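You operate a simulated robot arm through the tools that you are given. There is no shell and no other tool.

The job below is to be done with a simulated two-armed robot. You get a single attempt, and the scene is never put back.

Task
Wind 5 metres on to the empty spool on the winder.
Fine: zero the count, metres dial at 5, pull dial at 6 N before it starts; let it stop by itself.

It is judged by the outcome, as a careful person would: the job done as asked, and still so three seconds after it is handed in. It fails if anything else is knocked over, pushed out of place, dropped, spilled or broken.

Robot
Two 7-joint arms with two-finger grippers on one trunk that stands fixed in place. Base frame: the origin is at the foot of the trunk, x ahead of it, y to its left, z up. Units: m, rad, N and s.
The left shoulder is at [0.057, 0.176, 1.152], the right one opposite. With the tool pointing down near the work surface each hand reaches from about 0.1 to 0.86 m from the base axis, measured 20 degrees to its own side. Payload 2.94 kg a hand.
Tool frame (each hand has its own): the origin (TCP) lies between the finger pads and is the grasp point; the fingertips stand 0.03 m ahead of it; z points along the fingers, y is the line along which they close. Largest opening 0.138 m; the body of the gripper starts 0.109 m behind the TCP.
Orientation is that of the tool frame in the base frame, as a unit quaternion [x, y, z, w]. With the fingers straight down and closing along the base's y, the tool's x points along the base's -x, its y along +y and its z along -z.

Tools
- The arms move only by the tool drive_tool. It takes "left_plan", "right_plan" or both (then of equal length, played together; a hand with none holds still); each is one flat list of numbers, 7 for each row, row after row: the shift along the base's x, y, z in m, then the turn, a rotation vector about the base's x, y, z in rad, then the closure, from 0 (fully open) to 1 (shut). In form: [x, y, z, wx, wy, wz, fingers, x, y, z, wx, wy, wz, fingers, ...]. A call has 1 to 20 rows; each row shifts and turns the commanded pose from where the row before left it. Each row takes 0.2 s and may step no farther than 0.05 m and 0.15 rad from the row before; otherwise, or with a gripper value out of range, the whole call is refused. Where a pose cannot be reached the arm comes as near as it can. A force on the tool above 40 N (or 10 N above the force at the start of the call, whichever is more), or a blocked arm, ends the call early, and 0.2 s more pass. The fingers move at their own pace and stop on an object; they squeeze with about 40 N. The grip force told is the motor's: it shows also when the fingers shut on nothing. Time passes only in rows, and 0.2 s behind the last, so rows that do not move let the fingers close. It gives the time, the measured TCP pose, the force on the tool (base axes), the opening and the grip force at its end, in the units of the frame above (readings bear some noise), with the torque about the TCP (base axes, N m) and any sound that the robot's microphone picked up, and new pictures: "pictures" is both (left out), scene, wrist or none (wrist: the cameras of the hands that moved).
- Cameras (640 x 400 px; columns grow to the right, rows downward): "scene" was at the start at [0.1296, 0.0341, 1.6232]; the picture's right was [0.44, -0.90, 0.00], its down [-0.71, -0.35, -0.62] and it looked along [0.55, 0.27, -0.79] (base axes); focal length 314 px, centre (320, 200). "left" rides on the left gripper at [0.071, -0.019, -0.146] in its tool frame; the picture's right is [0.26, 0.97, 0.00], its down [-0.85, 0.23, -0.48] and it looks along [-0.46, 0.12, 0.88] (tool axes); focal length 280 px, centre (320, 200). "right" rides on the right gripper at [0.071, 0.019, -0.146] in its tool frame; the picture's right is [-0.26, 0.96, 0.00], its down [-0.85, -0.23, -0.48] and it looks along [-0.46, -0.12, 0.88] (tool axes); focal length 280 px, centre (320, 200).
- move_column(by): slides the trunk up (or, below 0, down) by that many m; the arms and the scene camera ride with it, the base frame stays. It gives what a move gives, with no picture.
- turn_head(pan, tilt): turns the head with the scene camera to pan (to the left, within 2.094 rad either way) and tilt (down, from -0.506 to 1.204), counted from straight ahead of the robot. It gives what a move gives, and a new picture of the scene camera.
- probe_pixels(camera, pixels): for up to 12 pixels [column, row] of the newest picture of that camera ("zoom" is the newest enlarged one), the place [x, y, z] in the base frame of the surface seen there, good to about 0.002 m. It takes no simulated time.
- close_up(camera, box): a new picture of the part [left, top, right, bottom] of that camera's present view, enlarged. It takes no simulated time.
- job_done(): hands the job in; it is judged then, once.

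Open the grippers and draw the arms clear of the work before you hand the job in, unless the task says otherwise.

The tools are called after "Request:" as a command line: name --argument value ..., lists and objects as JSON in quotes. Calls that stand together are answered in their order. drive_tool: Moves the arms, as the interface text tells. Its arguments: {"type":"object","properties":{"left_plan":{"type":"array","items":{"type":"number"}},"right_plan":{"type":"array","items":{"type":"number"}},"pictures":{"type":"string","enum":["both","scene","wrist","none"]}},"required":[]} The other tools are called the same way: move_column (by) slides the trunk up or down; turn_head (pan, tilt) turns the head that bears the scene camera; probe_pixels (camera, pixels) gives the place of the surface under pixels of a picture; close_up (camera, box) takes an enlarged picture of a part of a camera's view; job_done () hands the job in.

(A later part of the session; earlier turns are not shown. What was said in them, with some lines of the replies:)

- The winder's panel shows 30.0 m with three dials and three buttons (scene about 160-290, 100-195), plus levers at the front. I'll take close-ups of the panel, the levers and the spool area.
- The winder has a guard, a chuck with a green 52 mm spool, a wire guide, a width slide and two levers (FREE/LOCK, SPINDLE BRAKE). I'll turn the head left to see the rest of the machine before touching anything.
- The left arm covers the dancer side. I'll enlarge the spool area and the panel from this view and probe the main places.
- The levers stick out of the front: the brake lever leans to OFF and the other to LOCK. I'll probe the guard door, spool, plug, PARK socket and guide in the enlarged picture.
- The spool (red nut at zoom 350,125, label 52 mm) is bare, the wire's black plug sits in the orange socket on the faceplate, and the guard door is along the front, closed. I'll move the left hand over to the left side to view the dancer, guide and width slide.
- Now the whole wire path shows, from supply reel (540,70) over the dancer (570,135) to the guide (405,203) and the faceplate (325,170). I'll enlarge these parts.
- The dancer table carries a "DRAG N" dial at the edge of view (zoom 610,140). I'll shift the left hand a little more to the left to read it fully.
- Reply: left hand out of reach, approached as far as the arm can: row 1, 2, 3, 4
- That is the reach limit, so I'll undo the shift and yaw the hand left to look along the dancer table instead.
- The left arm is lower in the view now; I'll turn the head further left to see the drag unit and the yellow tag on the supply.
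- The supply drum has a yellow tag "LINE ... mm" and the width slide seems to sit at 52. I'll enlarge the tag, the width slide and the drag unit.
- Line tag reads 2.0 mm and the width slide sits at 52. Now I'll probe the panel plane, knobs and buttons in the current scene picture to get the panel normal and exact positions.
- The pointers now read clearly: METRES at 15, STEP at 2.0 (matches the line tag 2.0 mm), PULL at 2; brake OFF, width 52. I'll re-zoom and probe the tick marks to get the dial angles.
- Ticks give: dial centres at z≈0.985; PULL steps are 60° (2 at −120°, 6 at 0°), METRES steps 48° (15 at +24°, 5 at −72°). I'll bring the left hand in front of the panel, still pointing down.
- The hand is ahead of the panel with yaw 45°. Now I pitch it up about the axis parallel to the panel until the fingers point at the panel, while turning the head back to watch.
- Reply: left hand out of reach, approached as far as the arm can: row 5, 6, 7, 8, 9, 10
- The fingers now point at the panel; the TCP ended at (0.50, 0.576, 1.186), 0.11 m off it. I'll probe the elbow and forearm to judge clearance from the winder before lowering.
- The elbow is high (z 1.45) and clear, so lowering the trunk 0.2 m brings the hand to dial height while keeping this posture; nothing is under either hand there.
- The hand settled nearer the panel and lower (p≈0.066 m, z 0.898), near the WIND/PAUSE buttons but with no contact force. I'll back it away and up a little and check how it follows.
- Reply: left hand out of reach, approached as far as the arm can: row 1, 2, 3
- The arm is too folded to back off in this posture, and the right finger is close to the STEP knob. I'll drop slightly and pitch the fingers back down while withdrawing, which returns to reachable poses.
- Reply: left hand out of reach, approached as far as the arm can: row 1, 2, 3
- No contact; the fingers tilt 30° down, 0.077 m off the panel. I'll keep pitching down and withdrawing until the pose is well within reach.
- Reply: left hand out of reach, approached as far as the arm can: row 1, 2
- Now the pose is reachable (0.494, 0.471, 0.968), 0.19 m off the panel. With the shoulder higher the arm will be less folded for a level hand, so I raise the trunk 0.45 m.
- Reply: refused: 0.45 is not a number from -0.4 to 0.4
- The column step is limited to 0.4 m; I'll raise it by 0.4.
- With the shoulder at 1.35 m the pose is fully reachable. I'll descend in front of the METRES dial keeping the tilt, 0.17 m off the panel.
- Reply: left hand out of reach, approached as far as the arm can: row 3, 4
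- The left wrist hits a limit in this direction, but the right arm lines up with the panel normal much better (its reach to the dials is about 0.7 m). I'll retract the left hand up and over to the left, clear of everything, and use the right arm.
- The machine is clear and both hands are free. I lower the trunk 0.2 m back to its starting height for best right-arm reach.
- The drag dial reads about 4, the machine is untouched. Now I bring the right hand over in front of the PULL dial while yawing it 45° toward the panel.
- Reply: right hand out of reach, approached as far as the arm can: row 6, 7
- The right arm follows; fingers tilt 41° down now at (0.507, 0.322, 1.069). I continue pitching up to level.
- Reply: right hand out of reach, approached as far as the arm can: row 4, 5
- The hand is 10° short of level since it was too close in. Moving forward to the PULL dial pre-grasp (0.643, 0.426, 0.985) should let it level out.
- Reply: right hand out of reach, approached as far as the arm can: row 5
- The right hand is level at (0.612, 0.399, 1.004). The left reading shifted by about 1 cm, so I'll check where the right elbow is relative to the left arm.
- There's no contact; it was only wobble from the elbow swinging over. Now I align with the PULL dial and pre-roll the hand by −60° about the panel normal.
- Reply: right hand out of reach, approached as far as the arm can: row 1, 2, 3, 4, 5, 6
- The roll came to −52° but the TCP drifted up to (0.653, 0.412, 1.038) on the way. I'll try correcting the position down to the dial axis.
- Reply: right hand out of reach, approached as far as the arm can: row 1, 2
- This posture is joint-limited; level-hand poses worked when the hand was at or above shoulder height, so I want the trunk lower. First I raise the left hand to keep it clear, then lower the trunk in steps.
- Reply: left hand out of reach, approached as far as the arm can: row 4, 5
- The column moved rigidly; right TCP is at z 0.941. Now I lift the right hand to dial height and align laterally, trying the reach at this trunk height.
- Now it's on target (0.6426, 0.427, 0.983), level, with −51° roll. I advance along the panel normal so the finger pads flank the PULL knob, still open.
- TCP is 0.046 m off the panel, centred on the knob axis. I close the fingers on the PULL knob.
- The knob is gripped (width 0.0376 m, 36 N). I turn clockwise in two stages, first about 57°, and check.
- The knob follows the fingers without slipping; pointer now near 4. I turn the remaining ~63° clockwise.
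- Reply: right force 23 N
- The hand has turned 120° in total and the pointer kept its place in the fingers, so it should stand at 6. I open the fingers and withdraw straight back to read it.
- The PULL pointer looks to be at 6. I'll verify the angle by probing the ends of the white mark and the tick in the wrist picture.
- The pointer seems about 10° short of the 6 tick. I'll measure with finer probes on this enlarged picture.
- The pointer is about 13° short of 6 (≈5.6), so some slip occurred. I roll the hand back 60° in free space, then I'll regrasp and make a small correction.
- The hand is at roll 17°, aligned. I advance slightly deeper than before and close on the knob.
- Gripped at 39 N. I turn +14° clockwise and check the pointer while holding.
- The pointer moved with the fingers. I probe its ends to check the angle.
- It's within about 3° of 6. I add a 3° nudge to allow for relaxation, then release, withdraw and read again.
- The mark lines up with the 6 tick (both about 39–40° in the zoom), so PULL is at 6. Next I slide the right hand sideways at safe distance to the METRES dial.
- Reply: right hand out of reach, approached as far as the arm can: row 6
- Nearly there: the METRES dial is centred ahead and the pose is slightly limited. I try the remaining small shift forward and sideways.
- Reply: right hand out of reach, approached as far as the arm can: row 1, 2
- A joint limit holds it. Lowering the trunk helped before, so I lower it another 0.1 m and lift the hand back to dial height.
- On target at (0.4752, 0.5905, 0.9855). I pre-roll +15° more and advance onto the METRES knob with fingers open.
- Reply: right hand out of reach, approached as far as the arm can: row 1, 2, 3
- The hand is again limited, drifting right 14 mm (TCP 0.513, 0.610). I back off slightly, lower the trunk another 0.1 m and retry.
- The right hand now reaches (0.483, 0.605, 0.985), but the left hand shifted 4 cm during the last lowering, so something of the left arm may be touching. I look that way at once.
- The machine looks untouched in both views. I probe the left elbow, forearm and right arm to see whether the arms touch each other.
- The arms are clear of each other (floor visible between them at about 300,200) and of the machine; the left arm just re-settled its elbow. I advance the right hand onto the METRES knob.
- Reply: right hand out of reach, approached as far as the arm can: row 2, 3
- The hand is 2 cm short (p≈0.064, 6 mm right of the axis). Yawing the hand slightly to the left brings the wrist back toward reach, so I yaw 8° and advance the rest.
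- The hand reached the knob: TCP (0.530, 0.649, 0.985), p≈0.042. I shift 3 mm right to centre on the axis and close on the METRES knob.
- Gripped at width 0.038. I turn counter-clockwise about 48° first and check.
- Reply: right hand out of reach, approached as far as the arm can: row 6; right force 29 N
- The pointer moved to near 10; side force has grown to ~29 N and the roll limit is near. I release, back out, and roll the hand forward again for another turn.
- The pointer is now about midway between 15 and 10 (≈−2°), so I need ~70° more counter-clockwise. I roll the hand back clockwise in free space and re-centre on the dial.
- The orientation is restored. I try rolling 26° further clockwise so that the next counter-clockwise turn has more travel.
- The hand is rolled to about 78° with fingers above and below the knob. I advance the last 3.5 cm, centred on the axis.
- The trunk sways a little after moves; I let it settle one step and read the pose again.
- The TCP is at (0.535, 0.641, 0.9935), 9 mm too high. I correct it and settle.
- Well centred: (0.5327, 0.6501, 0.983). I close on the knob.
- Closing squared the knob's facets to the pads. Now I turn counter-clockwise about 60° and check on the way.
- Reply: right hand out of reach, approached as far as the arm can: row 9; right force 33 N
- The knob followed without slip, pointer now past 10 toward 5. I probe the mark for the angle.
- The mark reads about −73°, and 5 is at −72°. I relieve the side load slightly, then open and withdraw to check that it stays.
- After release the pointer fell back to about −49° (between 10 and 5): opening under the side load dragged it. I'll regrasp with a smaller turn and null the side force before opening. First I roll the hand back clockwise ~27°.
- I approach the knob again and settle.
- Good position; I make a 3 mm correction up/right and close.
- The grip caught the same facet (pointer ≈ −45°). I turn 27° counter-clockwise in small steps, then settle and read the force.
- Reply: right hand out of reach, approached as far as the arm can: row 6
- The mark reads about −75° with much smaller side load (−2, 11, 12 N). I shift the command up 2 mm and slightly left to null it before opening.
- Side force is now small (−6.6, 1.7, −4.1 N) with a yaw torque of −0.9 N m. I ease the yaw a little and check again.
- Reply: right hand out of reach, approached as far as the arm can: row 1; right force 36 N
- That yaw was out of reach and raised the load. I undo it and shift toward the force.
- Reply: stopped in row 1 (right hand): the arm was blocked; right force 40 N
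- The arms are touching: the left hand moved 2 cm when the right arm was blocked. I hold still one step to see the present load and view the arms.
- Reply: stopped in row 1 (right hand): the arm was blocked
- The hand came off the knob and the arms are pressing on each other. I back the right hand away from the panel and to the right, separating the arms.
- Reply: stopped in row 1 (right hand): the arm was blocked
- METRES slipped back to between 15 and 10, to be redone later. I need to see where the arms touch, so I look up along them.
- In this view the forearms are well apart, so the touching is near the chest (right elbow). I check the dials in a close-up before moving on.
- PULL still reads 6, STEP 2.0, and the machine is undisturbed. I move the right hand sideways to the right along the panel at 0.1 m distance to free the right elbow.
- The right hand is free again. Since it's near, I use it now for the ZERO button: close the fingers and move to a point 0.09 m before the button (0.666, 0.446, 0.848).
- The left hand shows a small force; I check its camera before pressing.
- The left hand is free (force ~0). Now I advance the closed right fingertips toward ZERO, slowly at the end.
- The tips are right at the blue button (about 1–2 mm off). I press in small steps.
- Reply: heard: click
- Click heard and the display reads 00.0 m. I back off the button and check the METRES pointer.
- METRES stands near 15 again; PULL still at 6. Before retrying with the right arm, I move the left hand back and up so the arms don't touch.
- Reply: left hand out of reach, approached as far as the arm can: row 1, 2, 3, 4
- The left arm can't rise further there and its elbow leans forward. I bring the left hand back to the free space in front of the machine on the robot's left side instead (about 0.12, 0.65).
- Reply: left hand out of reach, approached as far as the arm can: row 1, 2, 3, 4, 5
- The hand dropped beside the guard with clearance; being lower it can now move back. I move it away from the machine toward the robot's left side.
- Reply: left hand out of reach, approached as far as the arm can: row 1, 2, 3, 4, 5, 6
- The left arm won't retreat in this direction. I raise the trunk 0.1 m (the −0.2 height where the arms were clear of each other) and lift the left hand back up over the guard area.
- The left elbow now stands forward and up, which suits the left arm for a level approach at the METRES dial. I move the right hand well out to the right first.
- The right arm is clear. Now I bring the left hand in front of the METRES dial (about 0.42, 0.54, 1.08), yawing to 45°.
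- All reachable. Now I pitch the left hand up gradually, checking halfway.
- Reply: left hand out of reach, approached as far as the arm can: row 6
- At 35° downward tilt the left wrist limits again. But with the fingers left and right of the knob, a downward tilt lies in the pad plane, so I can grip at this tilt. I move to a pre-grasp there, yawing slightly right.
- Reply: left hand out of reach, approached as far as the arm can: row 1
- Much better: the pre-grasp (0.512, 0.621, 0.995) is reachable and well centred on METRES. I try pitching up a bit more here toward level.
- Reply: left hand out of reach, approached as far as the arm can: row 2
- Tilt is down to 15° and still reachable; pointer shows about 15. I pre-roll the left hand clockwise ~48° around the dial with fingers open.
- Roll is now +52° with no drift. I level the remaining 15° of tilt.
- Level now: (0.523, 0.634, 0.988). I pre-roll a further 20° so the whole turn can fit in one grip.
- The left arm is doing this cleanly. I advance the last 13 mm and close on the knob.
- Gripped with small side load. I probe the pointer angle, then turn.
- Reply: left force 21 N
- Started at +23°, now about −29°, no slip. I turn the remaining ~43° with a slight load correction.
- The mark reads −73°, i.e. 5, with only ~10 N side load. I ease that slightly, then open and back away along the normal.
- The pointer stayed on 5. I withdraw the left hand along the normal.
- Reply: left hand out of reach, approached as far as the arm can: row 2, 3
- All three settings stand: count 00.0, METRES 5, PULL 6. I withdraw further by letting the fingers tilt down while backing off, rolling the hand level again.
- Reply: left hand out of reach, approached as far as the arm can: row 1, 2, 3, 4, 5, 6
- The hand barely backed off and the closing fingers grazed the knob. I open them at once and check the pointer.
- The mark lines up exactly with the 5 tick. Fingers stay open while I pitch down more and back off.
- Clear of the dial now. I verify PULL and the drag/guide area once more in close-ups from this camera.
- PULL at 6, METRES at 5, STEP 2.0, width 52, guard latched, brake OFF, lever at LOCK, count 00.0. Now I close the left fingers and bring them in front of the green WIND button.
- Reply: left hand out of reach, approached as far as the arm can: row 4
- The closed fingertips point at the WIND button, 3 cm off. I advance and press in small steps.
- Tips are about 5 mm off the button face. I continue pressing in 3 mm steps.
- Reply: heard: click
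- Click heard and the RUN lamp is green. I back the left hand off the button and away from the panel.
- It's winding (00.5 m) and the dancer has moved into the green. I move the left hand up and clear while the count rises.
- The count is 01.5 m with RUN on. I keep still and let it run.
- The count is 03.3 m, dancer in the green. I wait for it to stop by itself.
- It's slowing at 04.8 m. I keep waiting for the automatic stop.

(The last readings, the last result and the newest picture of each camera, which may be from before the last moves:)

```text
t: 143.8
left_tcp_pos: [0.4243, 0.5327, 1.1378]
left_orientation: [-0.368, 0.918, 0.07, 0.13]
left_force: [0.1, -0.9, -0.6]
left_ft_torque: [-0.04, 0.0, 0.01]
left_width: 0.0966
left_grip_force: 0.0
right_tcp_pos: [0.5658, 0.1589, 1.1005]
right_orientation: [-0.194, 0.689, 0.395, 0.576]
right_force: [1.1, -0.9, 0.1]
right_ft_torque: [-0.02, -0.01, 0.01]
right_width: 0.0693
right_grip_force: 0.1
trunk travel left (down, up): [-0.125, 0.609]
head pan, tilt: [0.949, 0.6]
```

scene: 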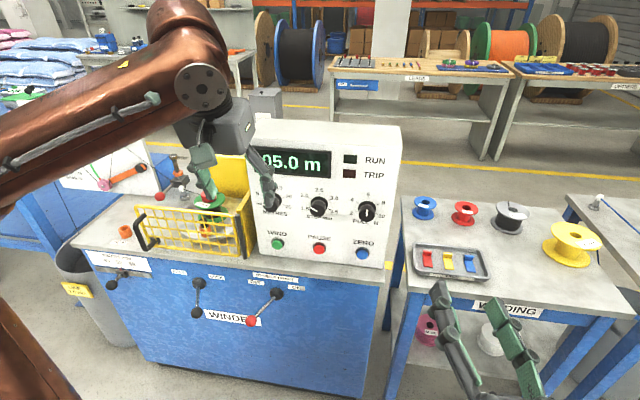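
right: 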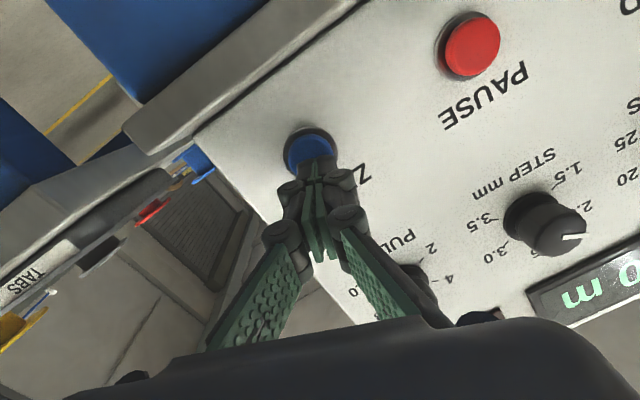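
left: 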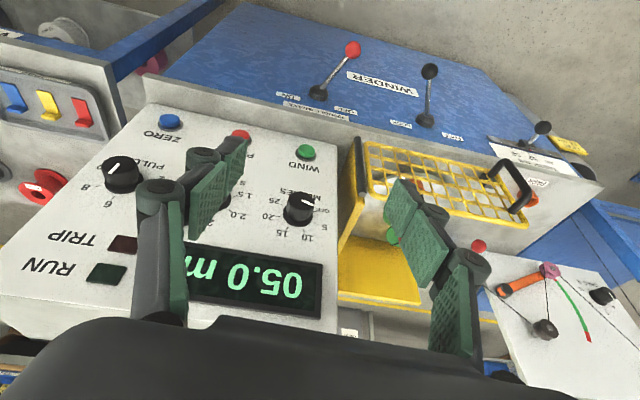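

It stopped by itself at 05.0 m, RUN off and no TRIP. I draw the left hand up and back, open both grippers, and look at the spool.

Request:
drive_tool --left_plan '[-0.01, -0.015, 0.03, 0, 0, 0, 0.2, -0.02, -0.02, 0.03, 0, 0, 0, 0, -0.02, -0.02, 0.03, 0, 0, 0, 0, -0.02, -0.01, 0.02, 0, 0, 0, 0, 0, 0, 0, 0, 0, 0, 0]' --right_plan '[0, 0, 0, 0, 0, 0, 0.3, 0, 0, 0, 0, 0, 0, 0, 0, 0, 0, 0, 0, 0, 0, 0, 0, 0, 0, 0, 0, 0, 0, 0, 0, 0, 0, 0, 0]' --pictures "both"

Request:
close_up --camera "left" --box '[330, 120, 640, 360]'

Request:
close_up --camera "scene" --box '[60, 120, 400, 340]'

```text
t: 145.0
left_tcp_pos: [0.3826, 0.4753, 1.2086]
left_orientation: [-0.368, 0.918, 0.07, 0.131]
left_force: [0.1, 0.3, -0.1]
left_ft_torque: [0.0, 0.01, -0.02]
left_width: 0.1379
left_grip_force: 0.0
left hand out of reach, approached as far as the arm can: row 3, 4
right_tcp_pos: [0.5668, 0.16, 1.1009]
right_orientation: [-0.194, 0.689, 0.395, 0.576]
right_force: [0.8, 0.2, -0.5]
right_ft_torque: [-0.03, -0.01, 0.0]
right_width: 0.1377
right_grip_force: 0.0
trunk travel left (down, up): [-0.125, 0.609]
head pan, tilt: [0.949, 0.6]
```

scene: 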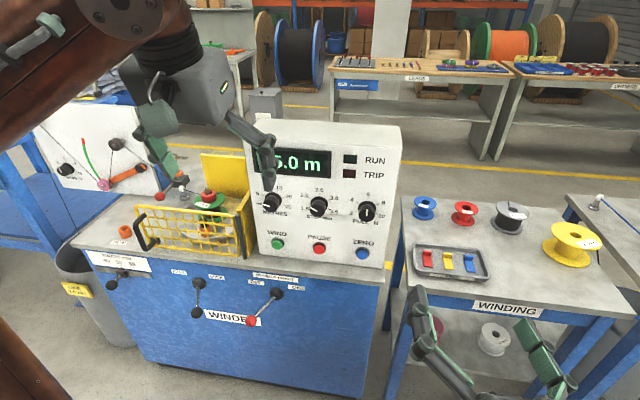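
right: 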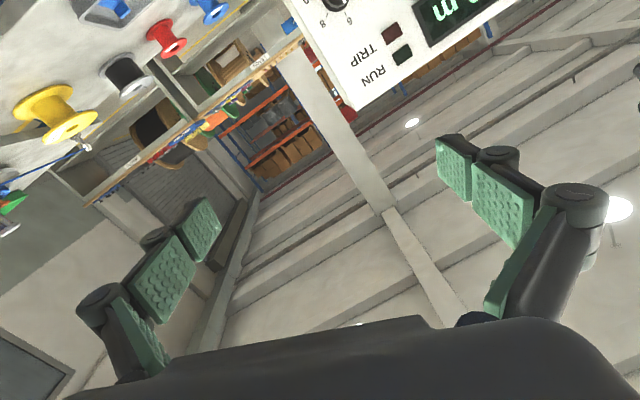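
left: 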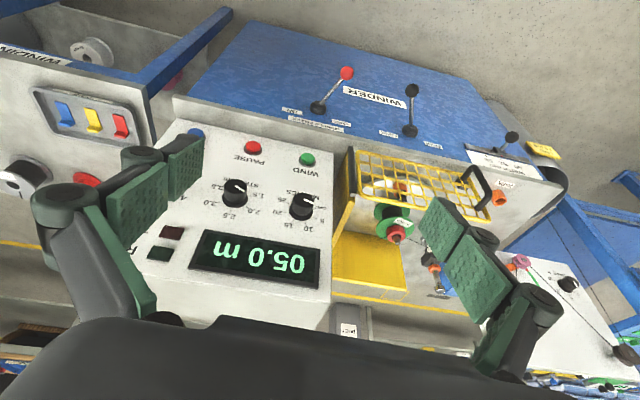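

```text
1.67 times, centred on (485, 240) of left
```

zoom: 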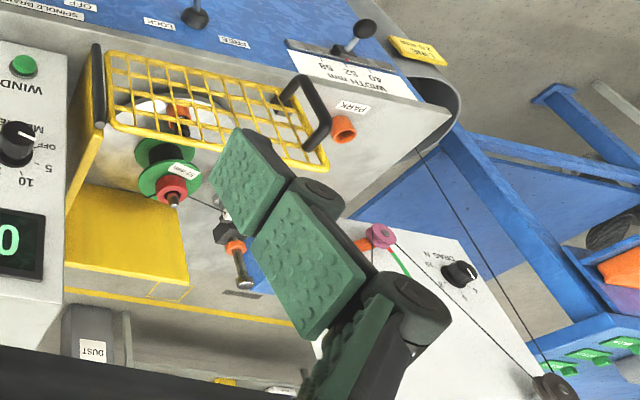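

```text
1.82 times, centred on (230, 230) of scene
```

zoom: 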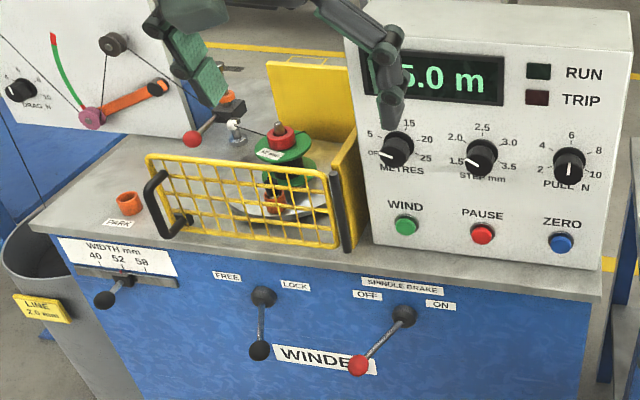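

Count 5.0 m; I take a closer look at the spool to confirm the line is wound on it.

Request:
close_up --camera "scene" --box '[170, 170, 260, 250]'

Request:
close_up --camera "left" --box '[350, 160, 450, 250]'

```text
5.00 times, centred on (215, 210) of scene
```

zoom: 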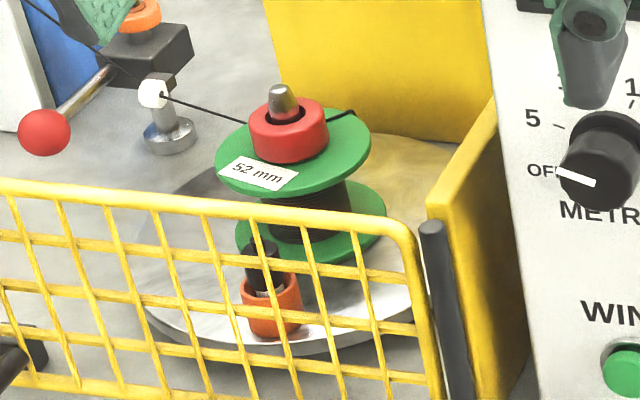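

```text
4.44 times, centred on (400, 205) of left
```

zoom: 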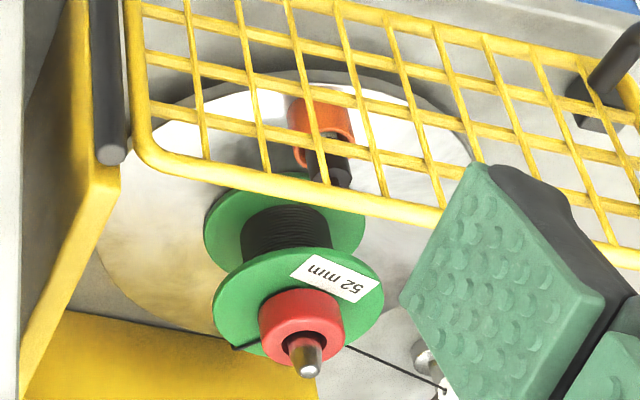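

The line lies wound neatly on the green spool. The last run of line passes near the top flange, so I probe heights of the guide eye, line and flange to understand it.

Request:
close_up --camera "scene" --box '[185, 175, 245, 215]'

Request:
probe_pixels --camera "zoom" --pixels '[[40, 175], [110, 190], [180, 210], [360, 185], [420, 175], [250, 250], [330, 150], [440, 230], [300, 210], [400, 300], [436, 172], [405, 182]]'

```text
10.00 times, centred on (215, 195) of scene
```

zoom: 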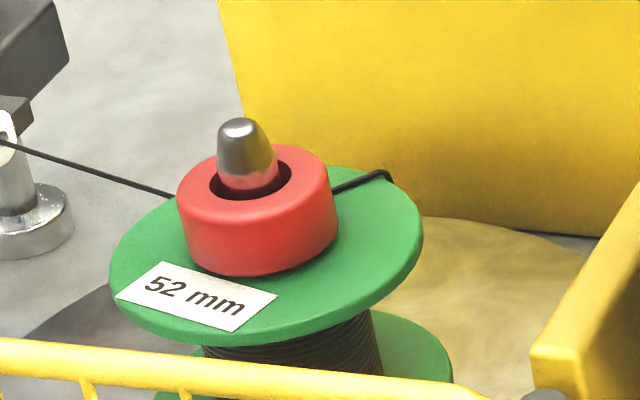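

```text
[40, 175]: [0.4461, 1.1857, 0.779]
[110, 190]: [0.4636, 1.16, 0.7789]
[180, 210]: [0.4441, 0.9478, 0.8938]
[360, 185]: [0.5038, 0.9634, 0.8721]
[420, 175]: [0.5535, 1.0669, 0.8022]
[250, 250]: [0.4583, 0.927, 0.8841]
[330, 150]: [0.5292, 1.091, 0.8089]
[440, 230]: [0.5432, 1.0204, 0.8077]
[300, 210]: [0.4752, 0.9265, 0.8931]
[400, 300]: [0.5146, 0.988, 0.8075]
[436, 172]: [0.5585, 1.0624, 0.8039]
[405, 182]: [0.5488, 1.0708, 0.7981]
```

The line's tail leaves over the far rim of the top flange toward the guide. I check the guide's position and the winding between the flanges from the left camera.

Request:
close_up --camera "left" --box '[370, 180, 430, 250]'

Request:
close_up --camera "scene" --box '[150, 165, 230, 225]'

Request:
probe_pixels --camera "zoom" --pixels '[[272, 160], [250, 110], [330, 60], [215, 225]]'

```text
5.71 times, centred on (400, 215) of left
```

zoom: 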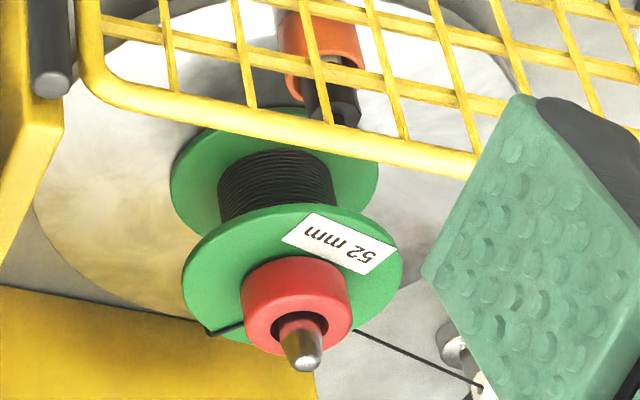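

```text
6.67 times, centred on (190, 195) of scene
```

zoom: 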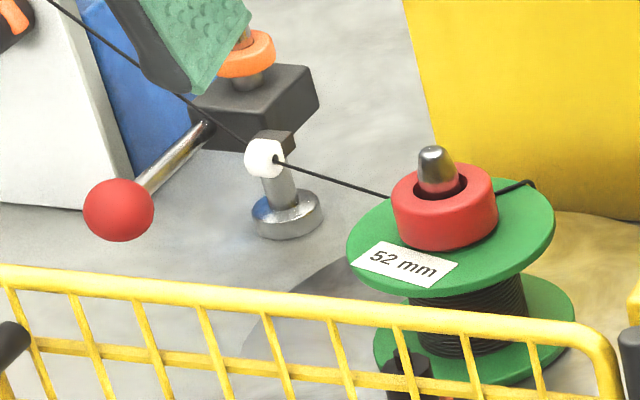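

```text
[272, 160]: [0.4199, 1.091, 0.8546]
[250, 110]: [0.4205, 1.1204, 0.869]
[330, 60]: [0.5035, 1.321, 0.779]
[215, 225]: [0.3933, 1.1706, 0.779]
```

The winder stopped by itself at 05.0 m, with RUN off and TRIP dark. The line lies in even turns between the flanges and nothing else has moved. Both grippers are open and clear of the work, so I hand the job in.

Request:
job_done

```text
The job is handed in.
```

The winder put 5 metres on the green 52 mm spool and stopped by itself at 05.0 m, with RUN off and no TRIP. I've handed the job in, with both arms clear and the grippers open.

- **Settings before start:** the count was zeroed to 00.0, the metres dial was at 5 and the pull dial at 6 N. I left the step at 2.0 mm and the width at 52.
- **Setting the dials:** both took more than one try because the knobs slipped or sprang back when I let go. The metres dial took several goes. I checked both against their tick marks before pressing WIND.
- **Arms while setting up:** while I was setting the metres dial, the right arm was blocked and the left arm moved with it, most likely the two touching each other. I saw nothing knocked or moved on the bench.
- **The line's tail:** the turns lie evenly between the flanges. From the last turn, the line runs over the far rim of the top flange to the guide instead of coming off level. I couldn't tell whether that is how this winder normally finishes, so check it before taking the spool off.
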